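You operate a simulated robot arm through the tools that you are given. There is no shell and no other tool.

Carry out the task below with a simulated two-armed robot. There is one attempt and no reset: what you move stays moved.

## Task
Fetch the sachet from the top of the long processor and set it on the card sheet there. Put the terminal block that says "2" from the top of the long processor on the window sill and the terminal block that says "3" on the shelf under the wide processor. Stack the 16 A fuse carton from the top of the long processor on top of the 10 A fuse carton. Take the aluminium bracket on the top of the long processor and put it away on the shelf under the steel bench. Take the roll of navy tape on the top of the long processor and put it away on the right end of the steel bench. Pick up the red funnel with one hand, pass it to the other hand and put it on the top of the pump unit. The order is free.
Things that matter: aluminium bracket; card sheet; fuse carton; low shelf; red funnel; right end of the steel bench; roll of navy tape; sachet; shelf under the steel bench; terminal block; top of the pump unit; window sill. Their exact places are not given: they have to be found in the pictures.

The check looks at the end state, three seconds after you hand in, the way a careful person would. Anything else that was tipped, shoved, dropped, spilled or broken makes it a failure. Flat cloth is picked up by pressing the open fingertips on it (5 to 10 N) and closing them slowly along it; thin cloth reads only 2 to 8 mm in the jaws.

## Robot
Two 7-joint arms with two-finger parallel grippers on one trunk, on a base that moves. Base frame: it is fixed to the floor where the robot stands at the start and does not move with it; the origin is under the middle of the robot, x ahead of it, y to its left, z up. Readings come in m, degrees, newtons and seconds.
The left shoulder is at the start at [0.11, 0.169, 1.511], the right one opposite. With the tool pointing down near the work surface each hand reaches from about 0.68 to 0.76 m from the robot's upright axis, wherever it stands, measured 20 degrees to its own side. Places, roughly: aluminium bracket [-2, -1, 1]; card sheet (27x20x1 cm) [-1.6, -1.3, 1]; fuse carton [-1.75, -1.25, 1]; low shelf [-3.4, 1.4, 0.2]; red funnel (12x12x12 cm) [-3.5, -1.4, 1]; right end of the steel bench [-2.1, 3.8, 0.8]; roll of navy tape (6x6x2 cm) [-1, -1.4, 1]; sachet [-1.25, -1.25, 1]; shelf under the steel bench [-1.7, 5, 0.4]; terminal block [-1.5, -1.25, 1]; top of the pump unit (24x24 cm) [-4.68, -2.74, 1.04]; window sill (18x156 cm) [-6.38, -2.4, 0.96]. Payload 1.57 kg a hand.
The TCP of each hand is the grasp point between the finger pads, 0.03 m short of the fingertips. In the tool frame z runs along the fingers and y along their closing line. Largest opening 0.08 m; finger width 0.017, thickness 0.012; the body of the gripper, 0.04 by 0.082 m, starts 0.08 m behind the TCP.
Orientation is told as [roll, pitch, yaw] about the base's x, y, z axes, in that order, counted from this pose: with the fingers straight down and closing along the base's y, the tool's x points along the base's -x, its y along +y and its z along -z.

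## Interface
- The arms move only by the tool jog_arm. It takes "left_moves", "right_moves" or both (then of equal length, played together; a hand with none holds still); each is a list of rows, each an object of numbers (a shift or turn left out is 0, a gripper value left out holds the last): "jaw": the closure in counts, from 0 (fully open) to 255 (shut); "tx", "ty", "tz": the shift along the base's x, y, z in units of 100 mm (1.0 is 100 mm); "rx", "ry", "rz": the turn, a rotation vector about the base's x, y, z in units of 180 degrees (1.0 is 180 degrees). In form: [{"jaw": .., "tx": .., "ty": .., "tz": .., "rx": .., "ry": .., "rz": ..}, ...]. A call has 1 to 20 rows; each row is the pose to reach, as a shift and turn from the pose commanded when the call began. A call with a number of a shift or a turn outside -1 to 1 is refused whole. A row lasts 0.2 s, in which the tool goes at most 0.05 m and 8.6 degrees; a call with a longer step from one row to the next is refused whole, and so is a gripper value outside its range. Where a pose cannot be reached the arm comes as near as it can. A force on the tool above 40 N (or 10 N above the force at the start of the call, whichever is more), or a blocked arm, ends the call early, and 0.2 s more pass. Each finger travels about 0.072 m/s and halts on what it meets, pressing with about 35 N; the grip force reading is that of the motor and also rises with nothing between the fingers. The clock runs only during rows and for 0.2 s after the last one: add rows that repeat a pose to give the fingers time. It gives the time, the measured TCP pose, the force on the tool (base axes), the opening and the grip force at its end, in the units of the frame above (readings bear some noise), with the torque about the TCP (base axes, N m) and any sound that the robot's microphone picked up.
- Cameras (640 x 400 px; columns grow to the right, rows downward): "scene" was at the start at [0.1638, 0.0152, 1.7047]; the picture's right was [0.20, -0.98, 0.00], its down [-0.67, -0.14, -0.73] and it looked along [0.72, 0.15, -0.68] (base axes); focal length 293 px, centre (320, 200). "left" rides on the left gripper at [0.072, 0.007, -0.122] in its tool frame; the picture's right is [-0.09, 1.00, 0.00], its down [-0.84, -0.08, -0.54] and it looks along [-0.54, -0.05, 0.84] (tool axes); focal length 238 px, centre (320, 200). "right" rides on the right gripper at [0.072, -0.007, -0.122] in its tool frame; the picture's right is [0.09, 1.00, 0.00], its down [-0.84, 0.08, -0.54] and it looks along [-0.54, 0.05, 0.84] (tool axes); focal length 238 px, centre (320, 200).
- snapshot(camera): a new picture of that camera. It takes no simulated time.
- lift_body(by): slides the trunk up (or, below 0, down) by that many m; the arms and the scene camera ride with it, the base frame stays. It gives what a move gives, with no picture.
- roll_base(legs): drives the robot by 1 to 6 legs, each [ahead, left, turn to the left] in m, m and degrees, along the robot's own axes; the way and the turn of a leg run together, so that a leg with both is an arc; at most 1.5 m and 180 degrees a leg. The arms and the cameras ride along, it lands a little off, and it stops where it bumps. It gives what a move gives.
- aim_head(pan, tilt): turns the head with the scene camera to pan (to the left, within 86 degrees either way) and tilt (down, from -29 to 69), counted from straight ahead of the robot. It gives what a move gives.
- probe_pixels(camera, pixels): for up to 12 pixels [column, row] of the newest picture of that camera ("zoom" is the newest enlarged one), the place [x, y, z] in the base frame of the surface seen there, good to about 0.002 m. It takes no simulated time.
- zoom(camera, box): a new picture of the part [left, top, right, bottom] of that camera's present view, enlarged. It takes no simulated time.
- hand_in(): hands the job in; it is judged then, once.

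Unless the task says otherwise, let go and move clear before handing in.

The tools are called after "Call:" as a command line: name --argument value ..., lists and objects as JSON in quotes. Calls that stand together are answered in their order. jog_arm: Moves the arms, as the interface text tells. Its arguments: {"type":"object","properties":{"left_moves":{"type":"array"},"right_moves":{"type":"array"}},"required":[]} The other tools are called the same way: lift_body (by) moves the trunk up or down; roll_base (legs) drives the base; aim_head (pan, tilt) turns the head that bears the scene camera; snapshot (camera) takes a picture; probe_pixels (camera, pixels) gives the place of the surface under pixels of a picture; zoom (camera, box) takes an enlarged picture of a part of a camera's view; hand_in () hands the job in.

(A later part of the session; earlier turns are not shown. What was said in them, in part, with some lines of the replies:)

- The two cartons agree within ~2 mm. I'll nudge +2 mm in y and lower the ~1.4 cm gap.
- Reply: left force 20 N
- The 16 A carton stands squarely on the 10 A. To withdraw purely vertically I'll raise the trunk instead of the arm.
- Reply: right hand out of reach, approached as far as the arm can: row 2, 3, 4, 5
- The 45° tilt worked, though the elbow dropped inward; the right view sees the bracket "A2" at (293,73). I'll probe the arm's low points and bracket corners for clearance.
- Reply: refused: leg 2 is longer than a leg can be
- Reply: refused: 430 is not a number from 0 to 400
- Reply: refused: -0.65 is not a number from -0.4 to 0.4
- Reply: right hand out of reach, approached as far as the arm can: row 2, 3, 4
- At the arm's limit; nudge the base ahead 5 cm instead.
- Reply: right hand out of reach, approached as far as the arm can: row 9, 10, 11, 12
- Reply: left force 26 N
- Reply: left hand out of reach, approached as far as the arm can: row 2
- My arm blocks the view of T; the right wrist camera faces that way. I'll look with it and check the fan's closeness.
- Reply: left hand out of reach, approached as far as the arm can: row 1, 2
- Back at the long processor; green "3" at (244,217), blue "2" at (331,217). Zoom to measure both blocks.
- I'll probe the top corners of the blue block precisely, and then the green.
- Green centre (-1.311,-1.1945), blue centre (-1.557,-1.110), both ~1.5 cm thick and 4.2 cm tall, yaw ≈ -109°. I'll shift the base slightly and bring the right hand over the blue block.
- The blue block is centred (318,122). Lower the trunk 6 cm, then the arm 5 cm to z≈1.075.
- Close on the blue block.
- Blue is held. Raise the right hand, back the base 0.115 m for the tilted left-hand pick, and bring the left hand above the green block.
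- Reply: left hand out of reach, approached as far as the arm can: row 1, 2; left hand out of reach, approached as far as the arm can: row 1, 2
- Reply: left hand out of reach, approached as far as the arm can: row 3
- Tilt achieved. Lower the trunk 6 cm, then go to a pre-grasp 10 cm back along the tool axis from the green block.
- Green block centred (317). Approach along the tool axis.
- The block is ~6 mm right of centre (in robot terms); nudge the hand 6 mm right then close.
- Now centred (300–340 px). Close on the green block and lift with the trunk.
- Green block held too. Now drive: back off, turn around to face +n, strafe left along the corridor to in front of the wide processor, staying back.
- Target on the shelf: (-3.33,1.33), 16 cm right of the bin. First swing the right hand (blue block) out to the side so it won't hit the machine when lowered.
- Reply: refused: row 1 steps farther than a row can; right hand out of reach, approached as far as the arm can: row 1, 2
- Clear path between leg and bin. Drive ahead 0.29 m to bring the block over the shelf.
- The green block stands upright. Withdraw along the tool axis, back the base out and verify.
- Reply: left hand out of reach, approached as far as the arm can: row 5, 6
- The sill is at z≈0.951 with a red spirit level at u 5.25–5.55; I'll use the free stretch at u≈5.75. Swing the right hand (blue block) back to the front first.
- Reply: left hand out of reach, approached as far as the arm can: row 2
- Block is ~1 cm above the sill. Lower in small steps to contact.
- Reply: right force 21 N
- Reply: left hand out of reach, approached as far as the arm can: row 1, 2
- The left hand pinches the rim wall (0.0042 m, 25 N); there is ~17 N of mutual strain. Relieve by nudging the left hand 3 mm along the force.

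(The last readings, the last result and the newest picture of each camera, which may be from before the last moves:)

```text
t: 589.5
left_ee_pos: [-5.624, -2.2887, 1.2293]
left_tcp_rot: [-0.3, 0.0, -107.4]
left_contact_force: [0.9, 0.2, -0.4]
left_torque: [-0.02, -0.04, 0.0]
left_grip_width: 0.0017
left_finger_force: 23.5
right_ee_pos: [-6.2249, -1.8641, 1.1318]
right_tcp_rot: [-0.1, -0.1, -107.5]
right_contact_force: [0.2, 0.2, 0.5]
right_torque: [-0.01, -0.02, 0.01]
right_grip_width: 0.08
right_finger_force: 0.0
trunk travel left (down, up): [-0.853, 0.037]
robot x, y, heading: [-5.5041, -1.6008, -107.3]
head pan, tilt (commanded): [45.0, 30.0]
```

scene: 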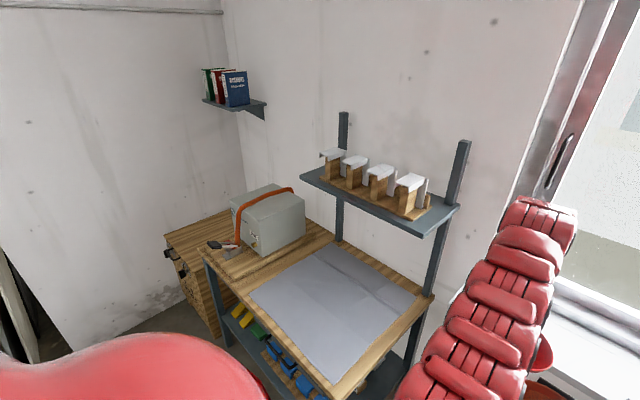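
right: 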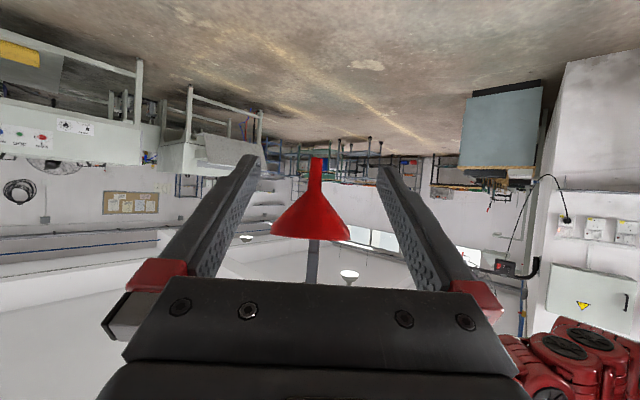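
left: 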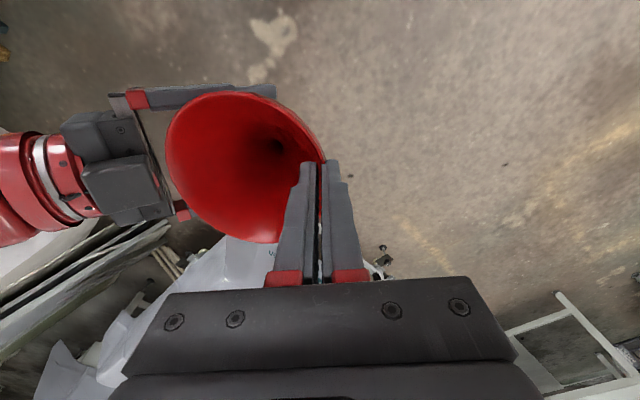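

Now roll the left hand by -11.4° about my forward axis to stand the funnel upright, and inspect.

Call:
jog_arm --left_moves '[{"rx": 0.0095, "ry": 0.0302}, {"rx": 0.019, "ry": 0.0604}, {"rx": 0.019, "ry": 0.0604}]'

Call:
aim_head --pan -5 --tilt 42

Call:
snapshot --camera "scene"

Call:
snapshot --camera "left"

```text
t: 590.3
left_ee_pos: [-5.6246, -2.2879, 1.2298]
left_tcp_rot: [-11.6, 0.0, -107.5]
left_contact_force: [-0.2, -0.7, 0.3]
left_torque: [-0.01, -0.03, -0.01]
left_grip_width: 0.002
left_finger_force: 23.9
right_ee_pos: [-6.2244, -1.8665, 1.1299]
right_tcp_rot: [-0.2, -0.1, -107.5]
right_contact_force: [0.5, -0.3, 0.3]
right_torque: [0.02, -0.02, 0.01]
right_grip_width: 0.0797
right_finger_force: 0.0
trunk travel left (down, up): [-0.853, 0.037]
robot x, y, heading: [-5.5003, -1.6006, -107.5]
head pan, tilt (commanded): [45.0, 30.0]
```

```text
t: 591.5
left_ee_pos: [-5.6232, -2.2895, 1.2292]
left_tcp_rot: [-11.6, 0.1, -107.5]
left_contact_force: [0.6, -0.4, -0.1]
left_torque: [0.01, -0.05, 0.02]
left_grip_width: 0.0017
left_finger_force: 23.8
right_ee_pos: [-6.2246, -1.867, 1.1307]
right_tcp_rot: [-0.2, -0.1, -107.5]
right_contact_force: [0.3, 0.3, -0.4]
right_torque: [-0.04, -0.01, -0.02]
right_grip_width: 0.0799
right_finger_force: 0.0
trunk travel left (down, up): [-0.853, 0.037]
robot x, y, heading: [-5.5027, -1.5999, -107.6]
head pan, tilt (commanded): [-5.0, 42.0]
```

```text
taken
```

scene: 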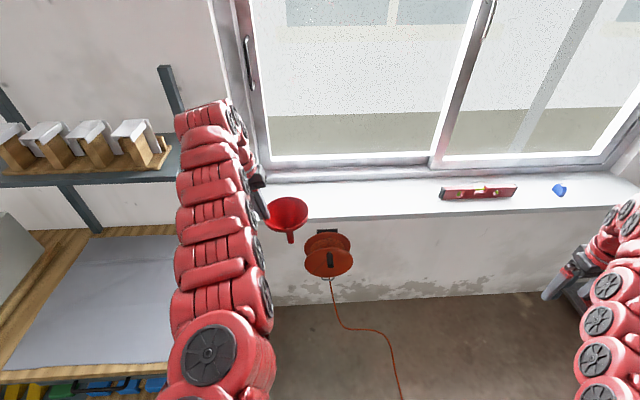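

```text
taken
```

left: 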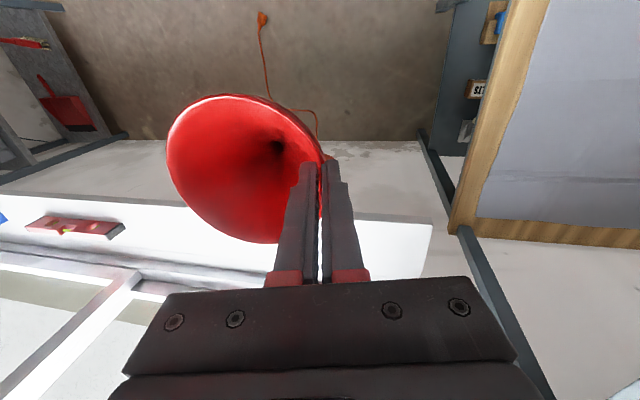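

Funnel visible at (288,213). Zoom and probe rim and stem for verticality.

Call:
zoom --camera "scene" --box '[255, 185, 325, 255]'

Call:
probe_pixels --camera "zoom" --pixels '[[230, 75], [320, 75], [410, 130], [415, 160], [300, 215], [370, 210], [330, 265], [325, 290], [322, 315], [330, 240], [240, 180], [390, 90]]'

```text
5.71 times, centred on (290, 220) of scene
```

zoom: 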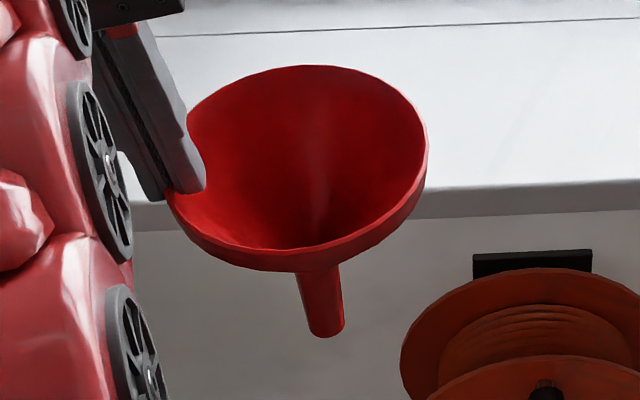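

```text
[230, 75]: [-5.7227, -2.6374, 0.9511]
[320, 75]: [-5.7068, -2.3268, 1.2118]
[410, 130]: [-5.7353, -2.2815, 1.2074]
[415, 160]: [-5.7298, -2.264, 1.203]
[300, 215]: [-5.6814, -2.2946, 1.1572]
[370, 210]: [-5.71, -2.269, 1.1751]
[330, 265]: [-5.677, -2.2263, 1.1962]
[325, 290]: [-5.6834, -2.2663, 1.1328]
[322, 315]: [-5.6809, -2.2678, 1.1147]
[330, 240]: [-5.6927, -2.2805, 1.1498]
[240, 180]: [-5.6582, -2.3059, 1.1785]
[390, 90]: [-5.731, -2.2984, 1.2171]
```

Call:
probe_pixels --camera "zoom" --pixels '[[310, 68], [270, 72], [370, 84], [421, 150], [400, 195], [350, 235], [300, 249], [250, 240], [200, 215], [178, 205], [305, 280], [340, 280]]'

Call:
probe_pixels --camera "zoom" --pixels '[[303, 290], [339, 290], [308, 310], [341, 310], [312, 330], [340, 330], [326, 333], [318, 300], [323, 325]]'

```text
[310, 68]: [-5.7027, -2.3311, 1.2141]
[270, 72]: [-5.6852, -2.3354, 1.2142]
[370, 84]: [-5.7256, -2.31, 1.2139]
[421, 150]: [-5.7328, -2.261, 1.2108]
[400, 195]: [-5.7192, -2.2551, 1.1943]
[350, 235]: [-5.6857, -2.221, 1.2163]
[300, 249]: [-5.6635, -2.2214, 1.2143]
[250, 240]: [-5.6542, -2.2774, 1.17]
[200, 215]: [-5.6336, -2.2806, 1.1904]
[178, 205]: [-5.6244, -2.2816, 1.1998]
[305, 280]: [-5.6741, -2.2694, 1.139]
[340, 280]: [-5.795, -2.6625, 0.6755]
```

```text
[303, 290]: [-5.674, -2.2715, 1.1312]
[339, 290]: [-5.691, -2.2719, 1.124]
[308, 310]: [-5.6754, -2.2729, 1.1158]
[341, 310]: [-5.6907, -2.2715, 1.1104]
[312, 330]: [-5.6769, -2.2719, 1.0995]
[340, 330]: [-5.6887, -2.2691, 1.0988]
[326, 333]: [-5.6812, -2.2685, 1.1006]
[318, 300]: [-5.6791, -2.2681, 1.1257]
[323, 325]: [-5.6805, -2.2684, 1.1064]
```

The funnel is now vertical within ~1–2° (stem edges constant in x,y); tip is 0.134 below the left TCP and 6.1 cm to its right. Raise a bit and strafe left toward the pump.

Call:
lift_body --by 0.03

Call:
roll_base --legs '[[0, 1.0, 0], [0, 0, -1]]'

Call:
aim_head --pan 5 --tilt 45

Call:
snapshot --camera "scene"

Call:
snapshot --camera "left"

```text
t: 592.2
left_ee_pos: [-5.6238, -2.2888, 1.2582]
left_tcp_rot: [-11.6, 0.0, -107.5]
left_contact_force: [-0.8, -0.1, -0.6]
left_torque: [0.0, -0.03, 0.03]
left_grip_width: 0.0022
left_finger_force: 23.2
right_ee_pos: [-6.2244, -1.866, 1.1607]
right_tcp_rot: [-0.1, 0.1, -107.5]
right_contact_force: [1.3, 0.1, 0.2]
right_torque: [0.01, 0.01, 0.02]
right_grip_width: 0.0798
right_finger_force: 0.0
trunk travel left (down, up): [-0.883, 0.007]
robot x, y, heading: [-5.506, -1.5978, -107.6]
head pan, tilt (commanded): [-5.0, 42.0]
```

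```text
t: 597.8
left_ee_pos: [-4.6827, -2.5874, 1.26]
left_tcp_rot: [-11.7, 0.0, -108.6]
left_contact_force: [-0.1, -0.2, -1.0]
left_torque: [-0.02, 0.01, 0.01]
left_grip_width: 0.0021
left_finger_force: 23.2
right_ee_pos: [-5.2753, -2.1552, 1.1604]
right_tcp_rot: [-0.2, 0.0, -108.6]
right_contact_force: [0.4, -0.2, 0.1]
right_torque: [0.03, -0.02, 0.02]
right_grip_width: 0.08
right_finger_force: 0.2
trunk travel left (down, up): [-0.883, 0.007]
robot x, y, heading: [-4.5485, -1.8995, -108.4]
head pan, tilt (commanded): [-5.0, 42.0]
```

```text
t: 598.5
left_ee_pos: [-4.6844, -2.5874, 1.2604]
left_tcp_rot: [-11.6, -0.2, -108.7]
left_contact_force: [-0.2, -0.3, 0.0]
left_torque: [0.01, 0.02, 0.02]
left_grip_width: 0.0018
left_finger_force: 23.7
right_ee_pos: [-5.2774, -2.1537, 1.1598]
right_tcp_rot: [-0.2, -0.2, -108.7]
right_contact_force: [0.4, -0.5, 0.0]
right_torque: [0.0, 0.02, -0.01]
right_grip_width: 0.08
right_finger_force: 0.0
trunk travel left (down, up): [-0.883, 0.007]
robot x, y, heading: [-4.5467, -1.9016, -108.5]
head pan, tilt (commanded): [5.0, 45.0]
```

```text
taken
```

scene: 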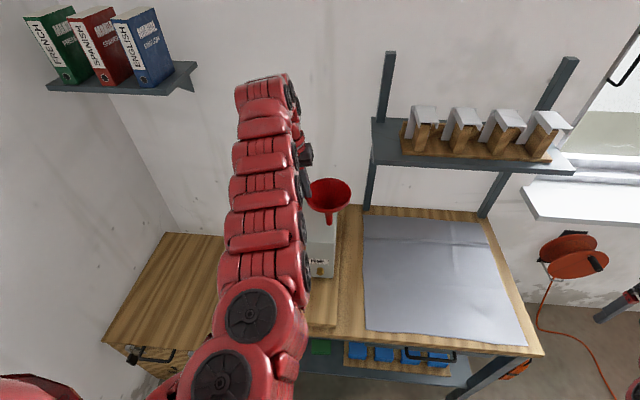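

```text
taken
```

left: 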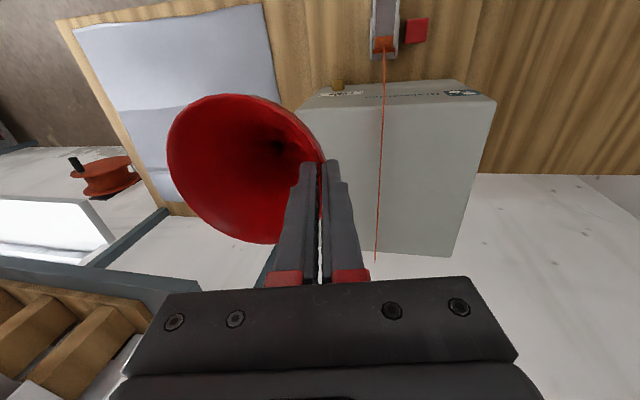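

Pump top is just ahead; left TCP needs +0.115 ahead and 0.037 left.

Call:
roll_base --legs '[[0.112, 0.037, 0]]'

Call:
snapshot --camera "scene"

Call:
zoom --camera "scene" --box '[270, 160, 390, 300]'

```text
t: 599.7
left_ee_pos: [-4.685, -2.7028, 1.2623]
left_tcp_rot: [-11.6, -0.1, -108.5]
left_contact_force: [-0.3, -0.1, -0.6]
left_torque: [-0.02, -0.02, -0.01]
left_grip_width: 0.0019
left_finger_force: 23.8
right_ee_pos: [-5.2776, -2.2698, 1.1597]
right_tcp_rot: [-0.1, -0.1, -108.7]
right_contact_force: [0.4, 0.1, 0.2]
right_torque: [0.0, -0.02, -0.01]
right_grip_width: 0.0799
right_finger_force: 0.1
trunk travel left (down, up): [-0.883, 0.007]
robot x, y, heading: [-4.5508, -2.0158, -108.5]
head pan, tilt (commanded): [5.0, 45.0]
```

```text
taken
```

scene: 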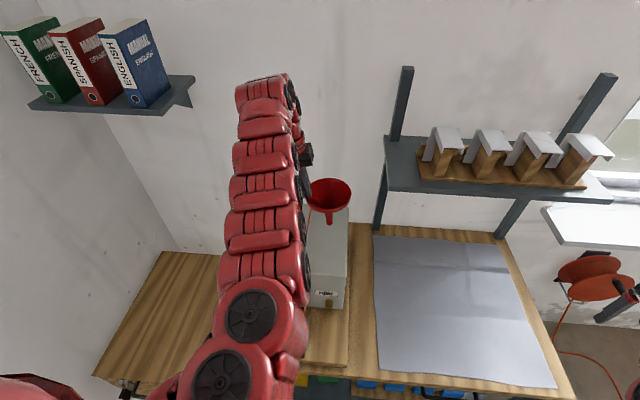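

```text
2.86 times, centred on (330, 230) of scene
```

zoom: 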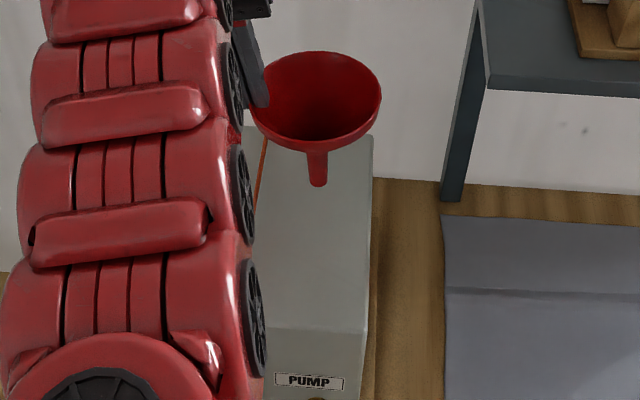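

Now probe the stem tip and the pump top from this view.

Call:
zoom --camera "scene" --box '[295, 165, 365, 245]'

Call:
probe_pixels --camera "zoom" --pixels '[[285, 195], [325, 195], [290, 215], [325, 215], [305, 232], [305, 200], [310, 60], [420, 130], [305, 170], [430, 200], [400, 340], [200, 330]]'

```text
5.00 times, centred on (330, 205) of scene
```

zoom: 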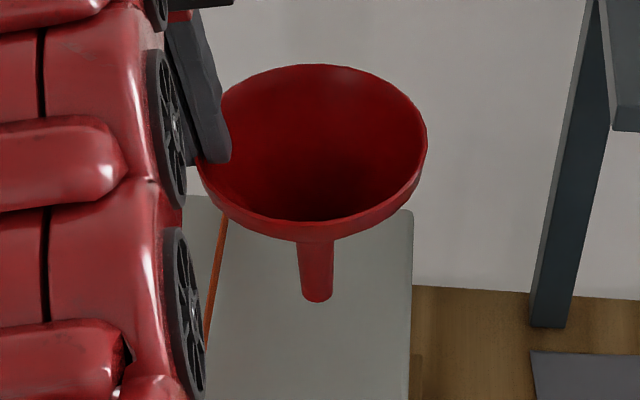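

```text
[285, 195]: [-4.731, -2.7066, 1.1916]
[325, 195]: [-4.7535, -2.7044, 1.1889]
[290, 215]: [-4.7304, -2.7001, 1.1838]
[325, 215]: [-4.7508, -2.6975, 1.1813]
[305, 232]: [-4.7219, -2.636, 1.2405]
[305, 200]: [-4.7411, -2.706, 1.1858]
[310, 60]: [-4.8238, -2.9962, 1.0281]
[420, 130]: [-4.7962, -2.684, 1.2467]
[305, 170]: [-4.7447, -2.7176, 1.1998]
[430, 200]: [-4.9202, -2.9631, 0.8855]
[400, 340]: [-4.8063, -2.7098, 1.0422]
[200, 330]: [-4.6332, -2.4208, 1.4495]
```

Call:
probe_pixels --camera "zoom" --pixels '[[301, 255], [332, 255], [302, 275], [332, 275], [304, 293], [331, 293], [317, 260], [317, 280], [317, 296], [300, 320], [410, 230], [330, 380]]'

Call:
probe_pixels --camera "zoom" --pixels '[[320, 66], [270, 72], [370, 74], [425, 140], [418, 170], [380, 205], [330, 221], [280, 218], [235, 200], [408, 110]]'

```text
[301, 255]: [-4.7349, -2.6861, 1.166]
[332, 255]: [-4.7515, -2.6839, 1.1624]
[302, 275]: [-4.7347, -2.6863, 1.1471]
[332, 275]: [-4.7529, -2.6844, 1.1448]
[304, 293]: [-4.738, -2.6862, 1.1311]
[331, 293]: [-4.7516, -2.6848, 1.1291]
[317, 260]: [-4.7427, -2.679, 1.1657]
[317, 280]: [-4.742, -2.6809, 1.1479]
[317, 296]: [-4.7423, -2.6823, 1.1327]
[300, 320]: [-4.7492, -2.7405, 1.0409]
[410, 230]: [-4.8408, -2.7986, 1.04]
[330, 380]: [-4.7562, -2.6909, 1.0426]
```

```text
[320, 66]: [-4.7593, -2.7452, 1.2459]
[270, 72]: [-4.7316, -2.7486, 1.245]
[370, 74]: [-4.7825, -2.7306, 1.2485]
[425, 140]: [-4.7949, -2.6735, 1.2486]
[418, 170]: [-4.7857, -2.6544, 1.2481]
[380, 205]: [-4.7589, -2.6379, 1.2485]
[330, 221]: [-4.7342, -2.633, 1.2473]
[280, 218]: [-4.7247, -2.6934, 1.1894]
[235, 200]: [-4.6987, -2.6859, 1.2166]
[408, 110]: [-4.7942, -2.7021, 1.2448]
```

Funnel axis ≈(-4.747,-2.690), essentially upright and over the free half of the pump top (z 1.0415). Lower with the trunk by 7.5 cm.

Call:
lift_body --by -0.075

Call:
zoom --camera "scene" --box '[295, 165, 385, 265]'

```text
t: 600.8
left_ee_pos: [-4.6843, -2.7049, 1.1854]
left_tcp_rot: [-11.5, -0.1, -108.6]
left_contact_force: [0.4, -0.4, -0.5]
left_torque: [-0.01, -0.02, -0.02]
left_grip_width: 0.002
left_finger_force: 23.8
right_ee_pos: [-5.277, -2.2696, 1.0855]
right_tcp_rot: [-0.2, 0.0, -108.7]
right_contact_force: [0.2, -0.4, -0.3]
right_torque: [0.01, -0.01, 0.03]
right_grip_width: 0.0798
right_finger_force: 0.0
trunk travel left (down, up): [-0.808, 0.082]
robot x, y, heading: [-4.5508, -2.0166, -108.3]
head pan, tilt (commanded): [5.0, 45.0]
```

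```text
4.00 times, centred on (340, 215) of scene
```

zoom: 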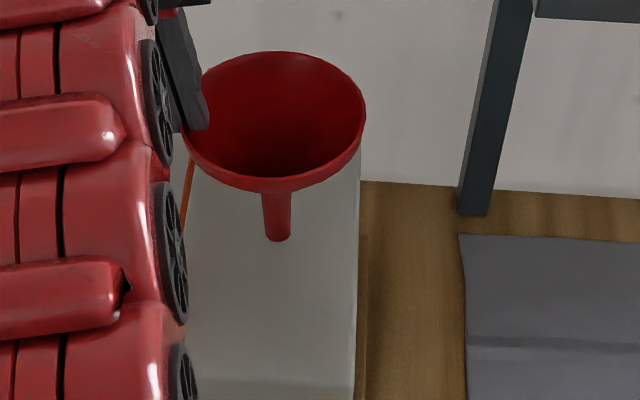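

About 1 cm to go. Lower with small arm steps until contact.

Call:
jog_arm --left_moves '[{"tz": -0.03}, {"tz": -0.05}, {"tz": -0.07}]'

```text
t: 601.6
left_ee_pos: [-4.6858, -2.7055, 1.1781]
left_tcp_rot: [-11.6, 0.0, -108.5]
left_contact_force: [-0.2, -0.2, -0.2]
left_torque: [-0.02, -0.02, 0.0]
left_grip_width: 0.0017
left_finger_force: 23.4
right_ee_pos: [-5.277, -2.2716, 1.0863]
right_tcp_rot: [-0.2, 0.0, -108.6]
right_contact_force: [-1.2, -0.4, 0.4]
right_torque: [0.0, 0.04, 0.03]
right_grip_width: 0.0801
right_finger_force: 0.1
trunk travel left (down, up): [-0.808, 0.082]
robot x, y, heading: [-4.5512, -2.0119, -108.6]
head pan, tilt (commanded): [5.0, 45.0]
```

Call:
jog_arm --left_moves '[{"tz": -0.015}, {"tz": -0.03}]'

```text
t: 602.2
left_ee_pos: [-4.6838, -2.7056, 1.1752]
left_tcp_rot: [-11.6, -0.1, -108.6]
left_contact_force: [0.4, -0.1, -0.1]
left_torque: [-0.08, 0.0, -0.01]
left_grip_width: 0.0019
left_finger_force: 23.7
right_ee_pos: [-5.277, -2.2703, 1.0853]
right_tcp_rot: [-0.2, -0.2, -108.6]
right_contact_force: [0.3, 0.5, 0.2]
right_torque: [-0.01, 0.0, -0.03]
right_grip_width: 0.0798
right_finger_force: 0.0
trunk travel left (down, up): [-0.808, 0.082]
robot x, y, heading: [-4.5474, -2.0173, -108.7]
head pan, tilt (commanded): [5.0, 45.0]
```

Call:
jog_arm --left_moves '[{"tz": -0.01}, {"tz": -0.02}]'

Call:
zoom --camera "scene" --box '[295, 165, 385, 265]'

```text
t: 602.8
left_ee_pos: [-4.6851, -2.7042, 1.1743]
left_tcp_rot: [-11.5, -0.2, -108.5]
left_contact_force: [4.5, -1.8, 11.0]
left_torque: [-0.17, 0.01, 0.07]
left_grip_width: 0.0015
left_finger_force: 23.3
right_ee_pos: [-5.2758, -2.27, 1.0864]
right_tcp_rot: [-0.2, -0.1, -108.6]
right_contact_force: [-0.3, -0.8, 0.0]
right_torque: [-0.01, -0.03, 0.02]
right_grip_width: 0.0799
right_finger_force: 0.0
trunk travel left (down, up): [-0.808, 0.082]
robot x, y, heading: [-4.5509, -2.0179, -108.8]
head pan, tilt (commanded): [5.0, 45.0]
```

```text
4.00 times, centred on (340, 215) of scene
```

zoom: 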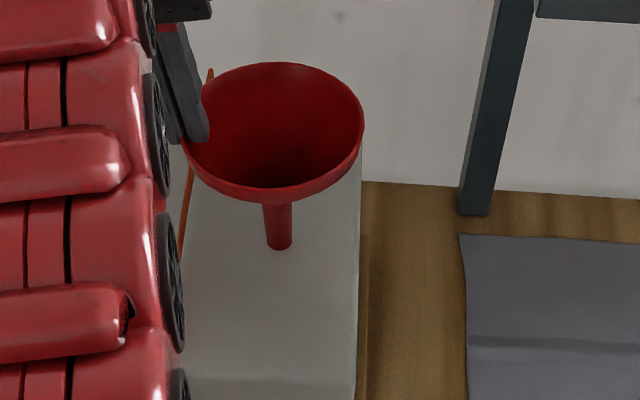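

Contact (11 N). Check the rim's level now.

Call:
probe_pixels --camera "zoom" --pixels '[[280, 64], [245, 68], [320, 74], [352, 95], [362, 125], [352, 152], [320, 180], [290, 189], [240, 180], [277, 244], [265, 225], [290, 225]]'

Call:
snapshot --camera "left"

```text
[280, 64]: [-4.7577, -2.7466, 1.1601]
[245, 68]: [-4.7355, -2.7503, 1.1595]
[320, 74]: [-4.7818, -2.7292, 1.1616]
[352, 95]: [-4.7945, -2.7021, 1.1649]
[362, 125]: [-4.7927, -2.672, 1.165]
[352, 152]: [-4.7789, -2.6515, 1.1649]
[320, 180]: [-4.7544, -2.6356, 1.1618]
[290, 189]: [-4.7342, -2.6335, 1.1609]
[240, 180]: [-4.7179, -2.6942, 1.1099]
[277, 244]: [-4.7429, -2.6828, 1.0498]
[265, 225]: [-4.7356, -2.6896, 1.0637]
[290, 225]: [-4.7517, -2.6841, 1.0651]
```

```text
taken
```

left: 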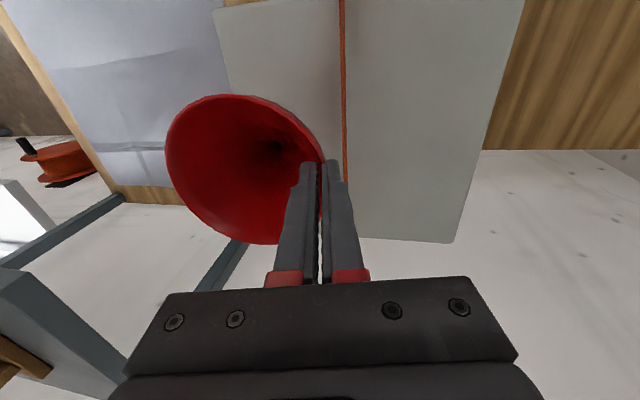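

The rim is higher on the right by ~4–5° (leaning left; part of it from pressing). Lift 1 cm, roll back +2.5°, and re-measure free of contact.

Call:
jog_arm --left_moves '[{"tz": 0.12}, {"tz": 0.12, "rx": -0.0044, "ry": -0.0132}, {"tz": 0.12, "rx": -0.0044, "ry": -0.0132}]'

Call:
zoom --camera "scene" --box '[295, 160, 385, 260]'

```text
t: 603.6
left_ee_pos: [-4.6847, -2.7046, 1.1841]
left_tcp_rot: [-9.1, -0.1, -108.8]
left_contact_force: [-0.3, 0.1, -1.0]
left_torque: [-0.01, -0.04, -0.01]
left_grip_width: 0.0021
left_finger_force: 23.6
right_ee_pos: [-5.2772, -2.2708, 1.0865]
right_tcp_rot: [-0.2, -0.1, -108.7]
right_contact_force: [0.1, -0.2, -0.3]
right_torque: [-0.01, -0.01, 0.02]
right_grip_width: 0.0799
right_finger_force: 0.0
trunk travel left (down, up): [-0.808, 0.082]
robot x, y, heading: [-4.55, -2.015, -108.6]
head pan, tilt (commanded): [5.0, 45.0]
```

```text
4.00 times, centred on (340, 210) of scene
```

zoom: 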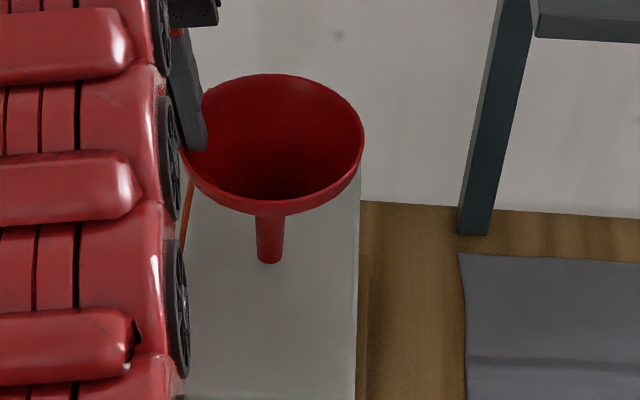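

Call:
probe_pixels --camera "zoom" --pixels '[[270, 76], [240, 80], [305, 82], [340, 103], [362, 140], [355, 160], [325, 188], [290, 200], [250, 196], [225, 90], [269, 258], [262, 240]]'

Call:
probe_pixels --camera "zoom" --pixels '[[258, 228], [284, 228], [259, 245], [283, 245], [261, 258], [280, 258], [270, 230], [270, 245], [270, 255], [363, 145], [345, 175], [310, 195]]'

```text
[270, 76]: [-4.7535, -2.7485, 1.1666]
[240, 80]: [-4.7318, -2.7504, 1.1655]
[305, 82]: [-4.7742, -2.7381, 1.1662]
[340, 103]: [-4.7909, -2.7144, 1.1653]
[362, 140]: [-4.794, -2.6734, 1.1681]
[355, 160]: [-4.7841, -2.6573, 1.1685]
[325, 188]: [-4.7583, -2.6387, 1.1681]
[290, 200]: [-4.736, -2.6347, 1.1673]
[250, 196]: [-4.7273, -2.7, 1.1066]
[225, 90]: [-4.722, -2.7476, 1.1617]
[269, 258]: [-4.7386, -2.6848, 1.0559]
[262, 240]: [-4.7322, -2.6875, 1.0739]
```

```text
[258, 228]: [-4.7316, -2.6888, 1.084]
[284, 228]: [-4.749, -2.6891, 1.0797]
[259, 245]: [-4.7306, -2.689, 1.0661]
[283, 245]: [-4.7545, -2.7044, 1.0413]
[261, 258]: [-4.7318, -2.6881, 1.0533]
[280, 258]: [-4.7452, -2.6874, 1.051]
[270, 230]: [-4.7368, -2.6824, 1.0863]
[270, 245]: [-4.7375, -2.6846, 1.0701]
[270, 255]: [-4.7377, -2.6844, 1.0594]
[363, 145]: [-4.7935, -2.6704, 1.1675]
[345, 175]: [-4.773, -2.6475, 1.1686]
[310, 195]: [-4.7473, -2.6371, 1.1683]
```

Now level within ~1°. Apply a 1° pitch correction and lower again.

Call:
jog_arm --left_moves '[{"rx": 0.0053, "ry": -0.0018}, {"rx": 0.0053, "ry": -0.0018, "tz": -0.03}, {"rx": 0.0053, "ry": -0.0018, "tz": -0.05}, {"rx": 0.0053, "ry": -0.0018, "tz": -0.06}]'

Call:
jog_arm --left_moves '[{"tz": -0.008}, {"tz": -0.012}]'

```text
t: 604.6
left_ee_pos: [-4.6845, -2.7053, 1.1787]
left_tcp_rot: [-9.1, 0.9, -108.6]
left_contact_force: [0.9, 0.4, -0.6]
left_torque: [0.01, -0.07, -0.03]
left_grip_width: 0.002
left_finger_force: 23.8
right_ee_pos: [-5.2768, -2.2718, 1.0858]
right_tcp_rot: [-0.2, 0.0, -108.6]
right_contact_force: [-0.6, -0.1, -0.4]
right_torque: [0.0, -0.02, -0.02]
right_grip_width: 0.0797
right_finger_force: 0.1
trunk travel left (down, up): [-0.808, 0.082]
robot x, y, heading: [-4.5481, -2.0165, -108.3]
head pan, tilt (commanded): [5.0, 45.0]
```

```text
t: 605.2
left_ee_pos: [-4.6848, -2.7054, 1.1781]
left_tcp_rot: [-9.0, 1.0, -108.6]
left_contact_force: [0.0, 0.5, -0.9]
left_torque: [-0.01, -0.02, -0.02]
left_grip_width: 0.0017
left_finger_force: 23.6
right_ee_pos: [-5.2776, -2.2704, 1.0859]
right_tcp_rot: [-0.2, 0.0, -108.8]
right_contact_force: [-0.1, -0.2, -0.3]
right_torque: [0.04, 0.0, 0.0]
right_grip_width: 0.08
right_finger_force: 0.0
trunk travel left (down, up): [-0.808, 0.082]
robot x, y, heading: [-4.5493, -2.0158, -108.5]
head pan, tilt (commanded): [5.0, 45.0]
```

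Call:
jog_arm --left_moves '[{"tz": -0.008}, {"tz": -0.012}]'

Call:
jog_arm --left_moves '[{"tz": -0.006}, {"tz": -0.01}]'

```text
t: 605.8
left_ee_pos: [-4.684, -2.7041, 1.1777]
left_tcp_rot: [-9.1, 0.8, -108.5]
left_contact_force: [2.3, -1.4, 5.6]
left_torque: [-0.16, 0.0, 0.11]
left_grip_width: 0.0018
left_finger_force: 23.7
right_ee_pos: [-5.2765, -2.2698, 1.0854]
right_tcp_rot: [-0.2, -0.1, -108.6]
right_contact_force: [0.2, -1.0, 0.3]
right_torque: [0.0, 0.0, 0.05]
right_grip_width: 0.0796
right_finger_force: 0.0
trunk travel left (down, up): [-0.808, 0.082]
robot x, y, heading: [-4.5479, -2.014, -108.5]
head pan, tilt (commanded): [5.0, 45.0]
```

```text
t: 606.4
left_ee_pos: [-4.6838, -2.7042, 1.1766]
left_tcp_rot: [-9.1, 0.9, -108.5]
left_contact_force: [2.9, -1.6, 10.2]
left_torque: [-0.12, 0.08, 0.04]
left_grip_width: 0.002
left_finger_force: 23.4
right_ee_pos: [-5.2763, -2.2701, 1.0856]
right_tcp_rot: [-0.2, -0.1, -108.6]
right_contact_force: [-0.4, 0.3, 0.2]
right_torque: [0.01, 0.01, 0.01]
right_grip_width: 0.0799
right_finger_force: 0.0
trunk travel left (down, up): [-0.808, 0.082]
robot x, y, heading: [-4.5499, -2.0167, -108.9]
head pan, tilt (commanded): [5.0, 45.0]
```

Contact. Back off to a light touch and re-check the rim level before letting go.

Call:
jog_arm --left_moves '[{"tz": 0.014}, {"tz": 0.014}]'

Call:
zoom --camera "scene" --box '[295, 160, 385, 260]'

Call:
probe_pixels --camera "zoom" --pixels '[[270, 83], [240, 87], [305, 90], [340, 111], [362, 148], [355, 168], [325, 196], [290, 207], [345, 183], [310, 203], [268, 262], [225, 96]]'

```text
t: 607.0
left_ee_pos: [-4.6843, -2.7043, 1.1775]
left_tcp_rot: [-9.1, 1.0, -108.6]
left_contact_force: [1.8, 0.3, 5.0]
left_torque: [0.02, 0.05, 0.0]
left_grip_width: 0.0019
left_finger_force: 23.7
right_ee_pos: [-5.2778, -2.2716, 1.0854]
right_tcp_rot: [-0.2, -0.1, -108.6]
right_contact_force: [-0.3, 0.4, 0.3]
right_torque: [0.03, 0.01, 0.0]
right_grip_width: 0.0801
right_finger_force: 0.1
trunk travel left (down, up): [-0.808, 0.082]
robot x, y, heading: [-4.5497, -2.0146, -108.7]
head pan, tilt (commanded): [5.0, 45.0]
```

```text
4.00 times, centred on (340, 210) of scene
```

zoom: 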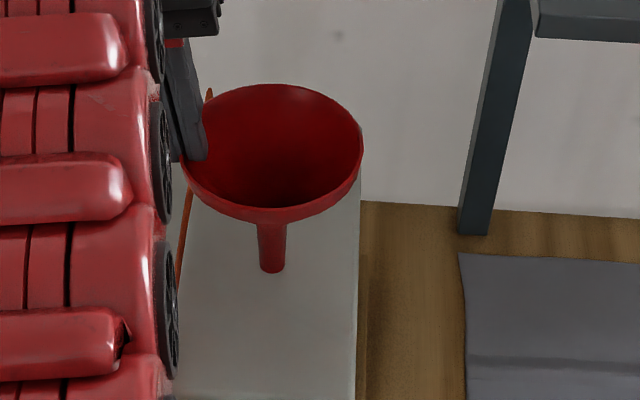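

```text
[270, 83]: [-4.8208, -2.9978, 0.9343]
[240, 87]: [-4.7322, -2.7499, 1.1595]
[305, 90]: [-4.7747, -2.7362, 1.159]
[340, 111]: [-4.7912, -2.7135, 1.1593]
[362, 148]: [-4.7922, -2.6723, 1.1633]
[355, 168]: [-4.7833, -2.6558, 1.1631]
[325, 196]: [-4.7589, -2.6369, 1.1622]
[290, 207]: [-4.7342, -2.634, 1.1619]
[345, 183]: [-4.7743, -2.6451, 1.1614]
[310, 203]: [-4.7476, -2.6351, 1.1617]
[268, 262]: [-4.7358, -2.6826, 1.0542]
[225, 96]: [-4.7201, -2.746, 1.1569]
```

Only ~1.4° off level and a light 5 N touch. Open the left fingers gradually.

Call:
jog_arm --left_moves '[{"jaw": 250}, {"jaw": 246}, {"jaw": 242}, {"jaw": 238}, {"jaw": 230}, {"jaw": 220}, {"jaw": 200}, {"jaw": 170}, {"jaw": 140}, {"jaw": 140}]'

Call:
zoom --camera "scene" --box '[295, 160, 385, 260]'

Call:
snapshot --camera "left"

```text
t: 609.2
left_ee_pos: [-4.6846, -2.7045, 1.1767]
left_tcp_rot: [-9.2, 1.1, -108.6]
left_contact_force: [-0.1, -0.6, 0.3]
left_torque: [0.0, 0.01, 0.01]
left_grip_width: 0.0362
left_finger_force: 0.0
right_ee_pos: [-5.277, -2.2708, 1.0854]
right_tcp_rot: [-0.2, -0.1, -108.7]
right_contact_force: [0.5, 0.6, -0.3]
right_torque: [-0.01, -0.03, 0.01]
right_grip_width: 0.0798
right_finger_force: 0.1
trunk travel left (down, up): [-0.808, 0.082]
robot x, y, heading: [-4.55, -2.0168, -108.5]
head pan, tilt (commanded): [5.0, 45.0]
```

```text
4.00 times, centred on (340, 210) of scene
```

zoom: 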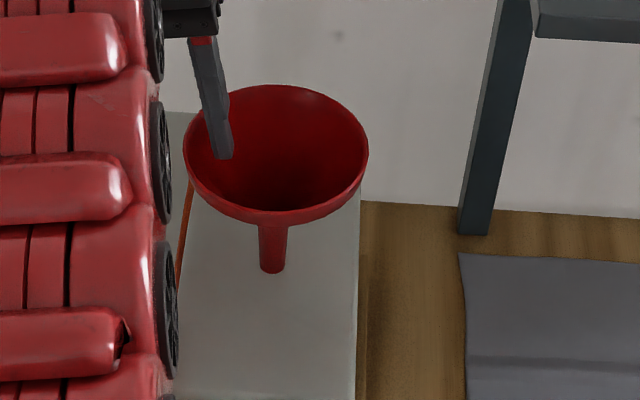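

```text
taken
```

left: 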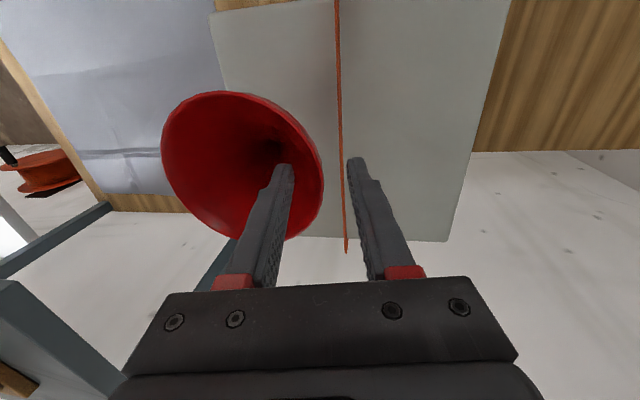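

The funnel stands on its own, no contact. Raise the trunk straight up to withdraw.

Call:
lift_body --by 0.078

Call:
zoom --camera "scene" --box '[295, 160, 385, 260]'

Call:
snapshot --camera "left"

```text
t: 610.4
left_ee_pos: [-4.6843, -2.7051, 1.2543]
left_tcp_rot: [-9.1, 1.0, -108.6]
left_contact_force: [1.1, -0.2, -0.4]
left_torque: [-0.01, -0.02, -0.01]
left_grip_width: 0.0362
left_finger_force: 0.1
right_ee_pos: [-5.2775, -2.2704, 1.1634]
right_tcp_rot: [-0.2, 0.0, -108.7]
right_contact_force: [-0.1, 0.1, -0.1]
right_torque: [-0.02, 0.01, 0.03]
right_grip_width: 0.0798
right_finger_force: 0.0
trunk travel left (down, up): [-0.886, 0.004]
robot x, y, heading: [-4.5492, -2.0193, -108.7]
head pan, tilt (commanded): [5.0, 45.0]
```

```text
4.00 times, centred on (340, 210) of scene
```

zoom: 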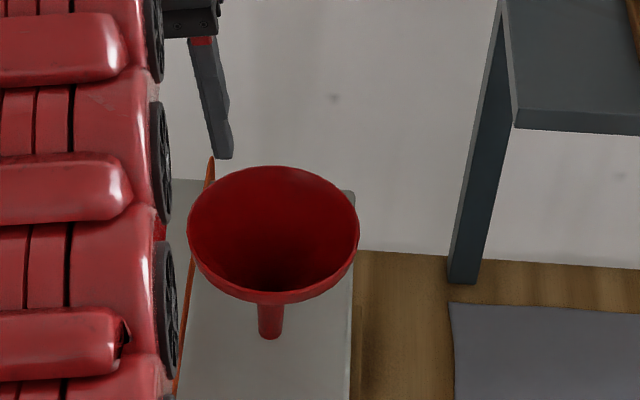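

```text
taken
```

left: 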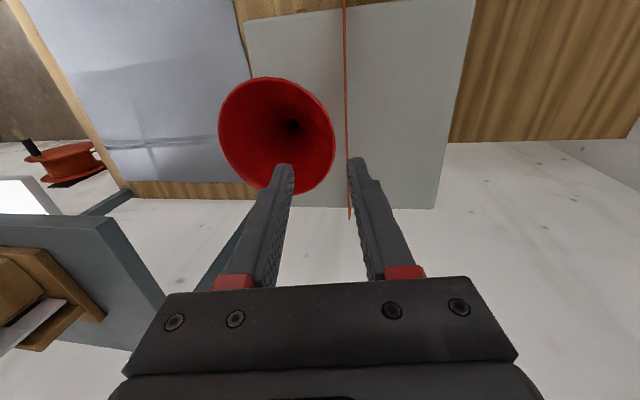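

Funnel stands upright by itself. Back away carefully and verify.

Call:
roll_base --legs '[[-0.5, 0, 0]]'

Call:
aim_head --pan 8 --tilt 28

Call:
snapshot --camera "scene"

```text
t: 613.3
left_ee_pos: [-4.5255, -2.2312, 1.2542]
left_tcp_rot: [-9.1, 1.0, -108.5]
left_contact_force: [0.6, -0.2, -0.4]
left_torque: [-0.03, -0.03, -0.02]
left_grip_width: 0.0361
left_finger_force: 0.0
right_ee_pos: [-5.1175, -1.7979, 1.1625]
right_tcp_rot: [-0.1, 0.0, -108.5]
right_contact_force: [-0.3, 0.6, 0.0]
right_torque: [-0.01, -0.01, 0.03]
right_grip_width: 0.0799
right_finger_force: 0.1
trunk travel left (down, up): [-0.886, 0.004]
robot x, y, heading: [-4.389, -1.5431, -108.6]
head pan, tilt (commanded): [5.0, 45.0]
```

```text
t: 614.1
left_ee_pos: [-4.5242, -2.2301, 1.2558]
left_tcp_rot: [-9.1, 1.0, -108.5]
left_contact_force: [-1.2, 0.4, -0.6]
left_torque: [-0.02, 0.02, 0.04]
left_grip_width: 0.036
left_finger_force: 0.1
right_ee_pos: [-5.117, -1.7961, 1.1631]
right_tcp_rot: [-0.2, -0.1, -108.6]
right_contact_force: [0.5, -0.1, 0.4]
right_torque: [-0.01, -0.01, 0.02]
right_grip_width: 0.0799
right_finger_force: 0.1
trunk travel left (down, up): [-0.886, 0.004]
robot x, y, heading: [-4.3923, -1.5369, -108.3]
head pan, tilt (commanded): [8.0, 28.0]
```

```text
taken
```

scene: 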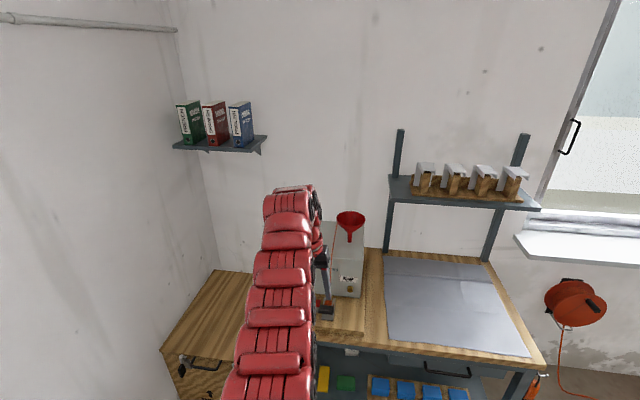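

Funnel stands on the pump's free top half. One last zoom to confirm it is steady before handing in.

Call:
roll_base --legs '[[-0.25, 0, 0]]'

Call:
aim_head --pan 5 --tilt 25

Call:
zoom --camera "scene" --box '[290, 170, 410, 290]'

Call:
aim_head --pan -60 --tilt 15

Call:
snapshot --camera "scene"

Call:
aim_head --pan 86 --tilt 20

Call:
snapshot --camera "scene"

```text
t: 615.5
left_ee_pos: [-4.4818, -2.1146, 1.2565]
left_tcp_rot: [-9.0, 0.9, -108.4]
left_contact_force: [-0.7, 0.1, 0.4]
left_torque: [-0.05, -0.02, -0.01]
left_grip_width: 0.0363
left_finger_force: 0.1
right_ee_pos: [-5.0761, -1.6837, 1.1637]
right_tcp_rot: [-0.2, -0.1, -108.3]
right_contact_force: [-0.8, 0.4, 1.2]
right_torque: [-0.01, 0.02, 0.02]
right_grip_width: 0.0799
right_finger_force: 0.0
trunk travel left (down, up): [-0.886, 0.004]
robot x, y, heading: [-4.3463, -1.424, -108.2]
head pan, tilt (commanded): [8.0, 28.0]
stopped in leg 1: the robot was blocked; the commanded pose is now the measured one
```

```text
t: 616.1
left_ee_pos: [-4.4805, -2.1148, 1.2555]
left_tcp_rot: [-9.1, 0.8, -108.3]
left_contact_force: [0.2, 0.4, -0.6]
left_torque: [-0.05, 0.01, -0.03]
left_grip_width: 0.0362
left_finger_force: 0.1
right_ee_pos: [-5.0759, -1.6835, 1.1645]
right_tcp_rot: [-0.2, -0.2, -108.3]
right_contact_force: [0.3, 0.5, -0.6]
right_torque: [-0.05, 0.02, 0.0]
right_grip_width: 0.0802
right_finger_force: 0.0
trunk travel left (down, up): [-0.886, 0.004]
robot x, y, heading: [-4.3483, -1.4269, -108.2]
head pan, tilt (commanded): [5.0, 25.0]
```

```text
3.33 times, centred on (350, 230) of scene
```

zoom: 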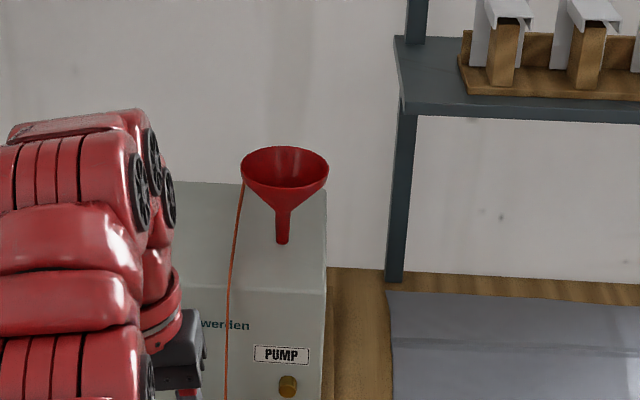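

```text
t: 617.5
left_ee_pos: [-4.4795, -2.1156, 1.2547]
left_tcp_rot: [-9.1, 0.9, -108.2]
left_contact_force: [-0.6, 0.3, 0.8]
left_torque: [0.01, 0.01, -0.04]
left_grip_width: 0.0362
left_finger_force: 0.1
right_ee_pos: [-5.0761, -1.6842, 1.1632]
right_tcp_rot: [-0.2, -0.1, -108.3]
right_contact_force: [-0.9, 0.2, 0.0]
right_torque: [-0.02, 0.01, -0.01]
right_grip_width: 0.08
right_finger_force: 0.1
trunk travel left (down, up): [-0.886, 0.004]
robot x, y, heading: [-4.3491, -1.4244, -108.1]
head pan, tilt (commanded): [-60.0, 15.0]
```

```text
taken
```

scene: 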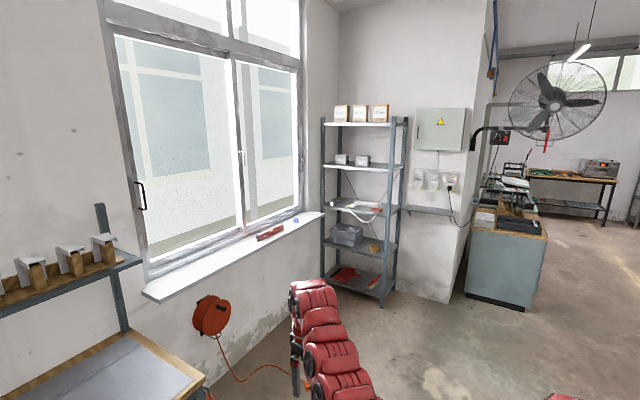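

```text
t: 619.8
left_ee_pos: [-4.4804, -2.1144, 1.2555]
left_tcp_rot: [-9.1, 0.9, -108.2]
left_contact_force: [-0.6, -0.2, -0.3]
left_torque: [0.0, 0.01, -0.03]
left_grip_width: 0.0359
left_finger_force: 0.1
right_ee_pos: [-5.0751, -1.6839, 1.1638]
right_tcp_rot: [-0.2, -0.1, -108.3]
right_contact_force: [-0.4, -0.1, -0.5]
right_torque: [0.05, 0.0, 0.01]
right_grip_width: 0.0799
right_finger_force: 0.1
trunk travel left (down, up): [-0.886, 0.004]
robot x, y, heading: [-4.3485, -1.4237, -108.5]
head pan, tilt (commanded): [85.9, 20.0]
```

```text
taken
```

scene: 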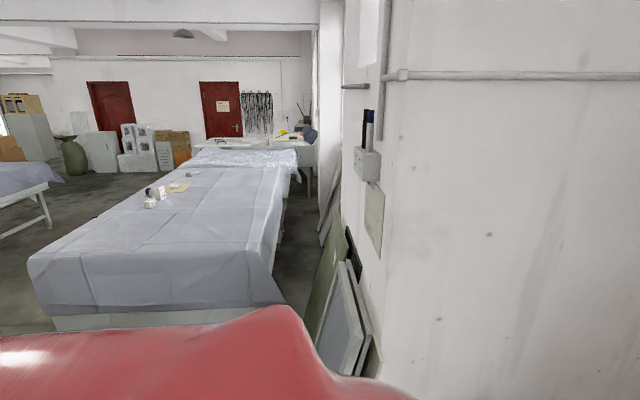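

The last backing move bumped something behind me (likely the cloth-covered table's leg). I'll move ahead to clear it, then turn to check that the table and beams have not shifted.

Call:
roll_base --legs '[[0.12, 0, 0], [0, -0.9, 0], [0, 0, 110]]'

Call:
aim_head --pan 10 --tilt 35

Call:
snapshot --camera "scene"

```text
t: 629.9
left_ee_pos: [-4.5431, -1.1405, 1.2537]
left_tcp_rot: [-9.0, 0.9, 2.3]
left_contact_force: [0.4, 0.4, 0.2]
left_torque: [0.02, -0.02, 0.02]
left_grip_width: 0.0361
left_finger_force: 0.1
right_ee_pos: [-4.7378, -1.8494, 1.1628]
right_tcp_rot: [-0.2, -0.2, 2.2]
right_contact_force: [0.3, 0.0, 0.8]
right_torque: [0.04, -0.01, 0.02]
right_grip_width: 0.08
right_finger_force: 0.0
trunk travel left (down, up): [-0.886, 0.004]
robot x, y, heading: [-5.233, -1.2607, 2.2]
head pan, tilt (commanded): [85.9, 20.0]
```

```text
t: 631.4
left_ee_pos: [-4.5434, -1.1417, 1.2547]
left_tcp_rot: [-9.2, 0.9, 2.3]
left_contact_force: [0.9, -0.6, 1.2]
left_torque: [0.0, -0.04, 0.0]
left_grip_width: 0.0361
left_finger_force: 0.0
right_ee_pos: [-4.7381, -1.8495, 1.1633]
right_tcp_rot: [-0.3, 0.0, 2.2]
right_contact_force: [-0.2, -0.6, -0.5]
right_torque: [0.02, 0.0, 0.0]
right_grip_width: 0.08
right_finger_force: 0.1
trunk travel left (down, up): [-0.886, 0.004]
robot x, y, heading: [-5.2366, -1.2627, 2.3]
head pan, tilt (commanded): [10.0, 35.0]
```

```text
taken
```

scene: 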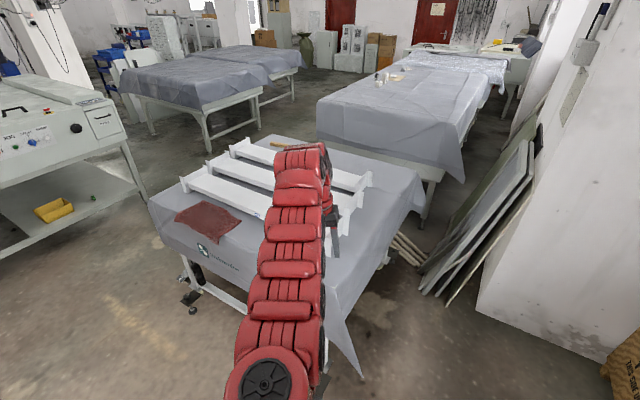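

Table, beams and red cloth look intact. I'll probe beam ends and table corner to compare with earlier positions.

Call:
zoom --camera "scene" --box '[320, 150, 430, 260]'

Call:
probe_pixels --camera "zoom" --pixels '[[235, 115], [195, 200], [270, 130], [180, 230], [420, 190], [330, 270], [250, 330], [400, 280]]'

Call:
probe_pixels --camera "scene" --pixels '[[150, 203], [178, 186], [205, 165], [230, 148], [175, 222], [240, 222], [362, 375], [335, 300], [360, 365], [310, 310]]'

```text
3.64 times, centred on (375, 205) of scene
```

zoom: 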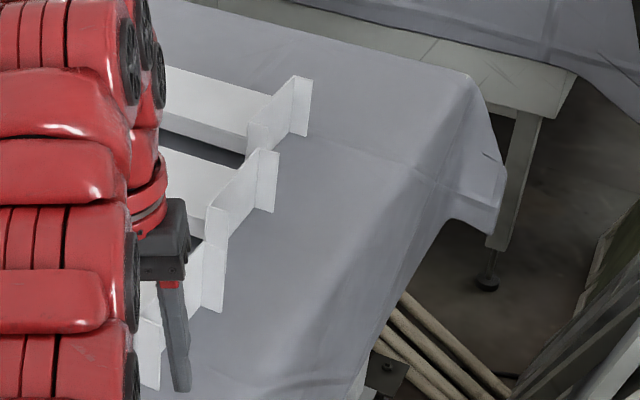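

```text
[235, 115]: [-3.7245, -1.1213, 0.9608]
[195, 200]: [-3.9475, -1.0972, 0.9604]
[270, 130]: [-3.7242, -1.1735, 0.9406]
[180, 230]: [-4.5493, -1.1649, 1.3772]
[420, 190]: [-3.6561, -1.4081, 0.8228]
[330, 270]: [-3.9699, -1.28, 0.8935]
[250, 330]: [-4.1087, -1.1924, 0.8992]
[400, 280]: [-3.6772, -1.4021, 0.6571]
```

```text
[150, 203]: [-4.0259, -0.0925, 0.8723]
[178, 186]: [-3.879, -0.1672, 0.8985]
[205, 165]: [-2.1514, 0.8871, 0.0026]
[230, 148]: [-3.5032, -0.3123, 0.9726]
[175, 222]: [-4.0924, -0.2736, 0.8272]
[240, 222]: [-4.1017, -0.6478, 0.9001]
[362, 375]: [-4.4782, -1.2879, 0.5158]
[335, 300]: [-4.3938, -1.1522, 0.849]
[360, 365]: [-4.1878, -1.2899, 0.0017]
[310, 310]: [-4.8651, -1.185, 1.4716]
```

Call:
probe_pixels --camera "zoom" --pixels '[[300, 85], [303, 100], [270, 160], [268, 180], [218, 225], [215, 260], [152, 340], [150, 370]]'

Call:
zoom --camera "scene" --box '[340, 55, 480, 120]'

Call:
aim_head --pan -80 --tilt 25

Call:
snapshot --camera "scene"

```text
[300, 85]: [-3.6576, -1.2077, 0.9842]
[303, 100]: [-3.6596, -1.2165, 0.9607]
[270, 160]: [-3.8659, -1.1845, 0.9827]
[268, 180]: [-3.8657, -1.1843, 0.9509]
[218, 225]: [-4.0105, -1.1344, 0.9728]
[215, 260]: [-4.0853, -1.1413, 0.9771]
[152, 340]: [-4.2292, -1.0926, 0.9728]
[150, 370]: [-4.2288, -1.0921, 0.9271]
```

```text
4.57 times, centred on (410, 88) of scene
```

zoom: 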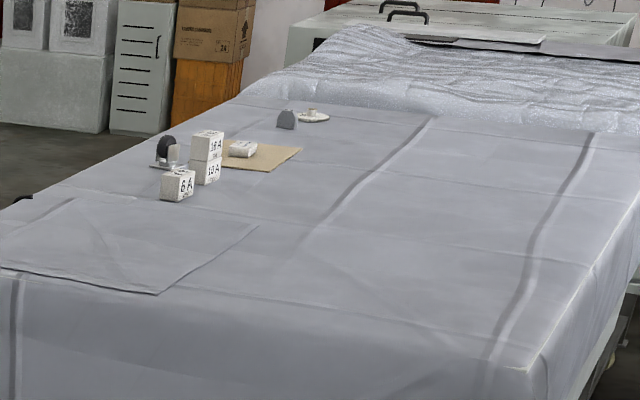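

```text
t: 633.1
left_ee_pos: [-4.5425, -1.1409, 1.2551]
left_tcp_rot: [-9.1, 0.9, 2.3]
left_contact_force: [0.4, -0.2, -0.1]
left_torque: [0.0, 0.01, 0.01]
left_grip_width: 0.0361
left_finger_force: 0.1
right_ee_pos: [-4.7367, -1.8489, 1.1644]
right_tcp_rot: [-0.2, -0.1, 2.2]
right_contact_force: [0.6, 1.1, 0.5]
right_torque: [0.01, -0.01, 0.01]
right_grip_width: 0.08
right_finger_force: 0.1
trunk travel left (down, up): [-0.886, 0.004]
robot x, y, heading: [-5.2331, -1.2635, 2.1]
head pan, tilt (commanded): [-80.0, 25.0]
```

```text
taken
```

scene: 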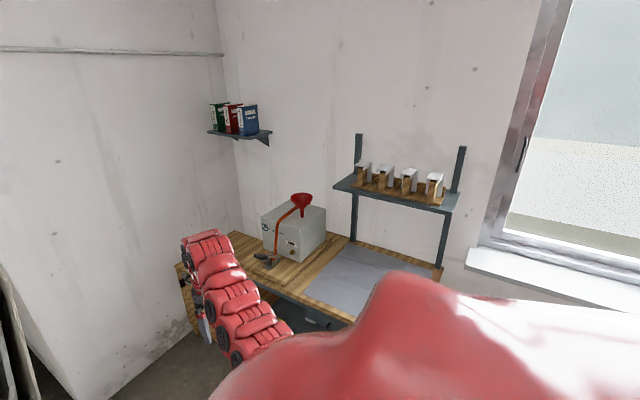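

Everything is in place. The funnel is steady on the pump unit (302,200). The 16 A carton is on the 10 A carton and the sachet is on the card sheet. The table and beams match their earlier positions, so the bump moved nothing. Both hands are empty and clear, so I'm handing in.

Call:
hand_in

```text
The job is handed in.
```

I finished all seven placements and handed the job in; the result of the check was not shown.

| Item | Where it is now |
|---|---|
| Sachet | On the card sheet on the long processor |
| 16 A fuse carton | Stacked squarely on the 10 A carton |
| Terminal block "2" (blue) | Standing on the window sill, to the right of the red spirit level |
| Terminal block "3" (green) | Standing on the low shelf under the wide processor, beside the yellow bin |
| Aluminium bracket | Upright on the shelf under the steel bench, at the right front |
| Roll of navy tape | On the right end of the steel bench, between the red bin, the blue bins and the black drill |
| Red funnel | Picked up with the right hand, passed in the air to the left, and standing on its stem on the pump unit |

- **Funnel:** it stands on its narrow stem, as it did at the start, because the strap across the pump top leaves no room for it mouth-down. It was still upright in the last picture, about 20 seconds after I let go.
- **Bump:** near the end, while backing away from the pump unit, the robot was blocked, most likely by a leg of the cloth-covered table. I moved off it and looked again. The table and the beams on it showed no sign of having moved.
- **Last checks:** I saw the sachet, the carton stack and the funnel again just before handing in. The bracket, the tape and both terminal blocks I last looked at closely when I set them down, though the green block and the sill also appeared, small, in the later pictures.
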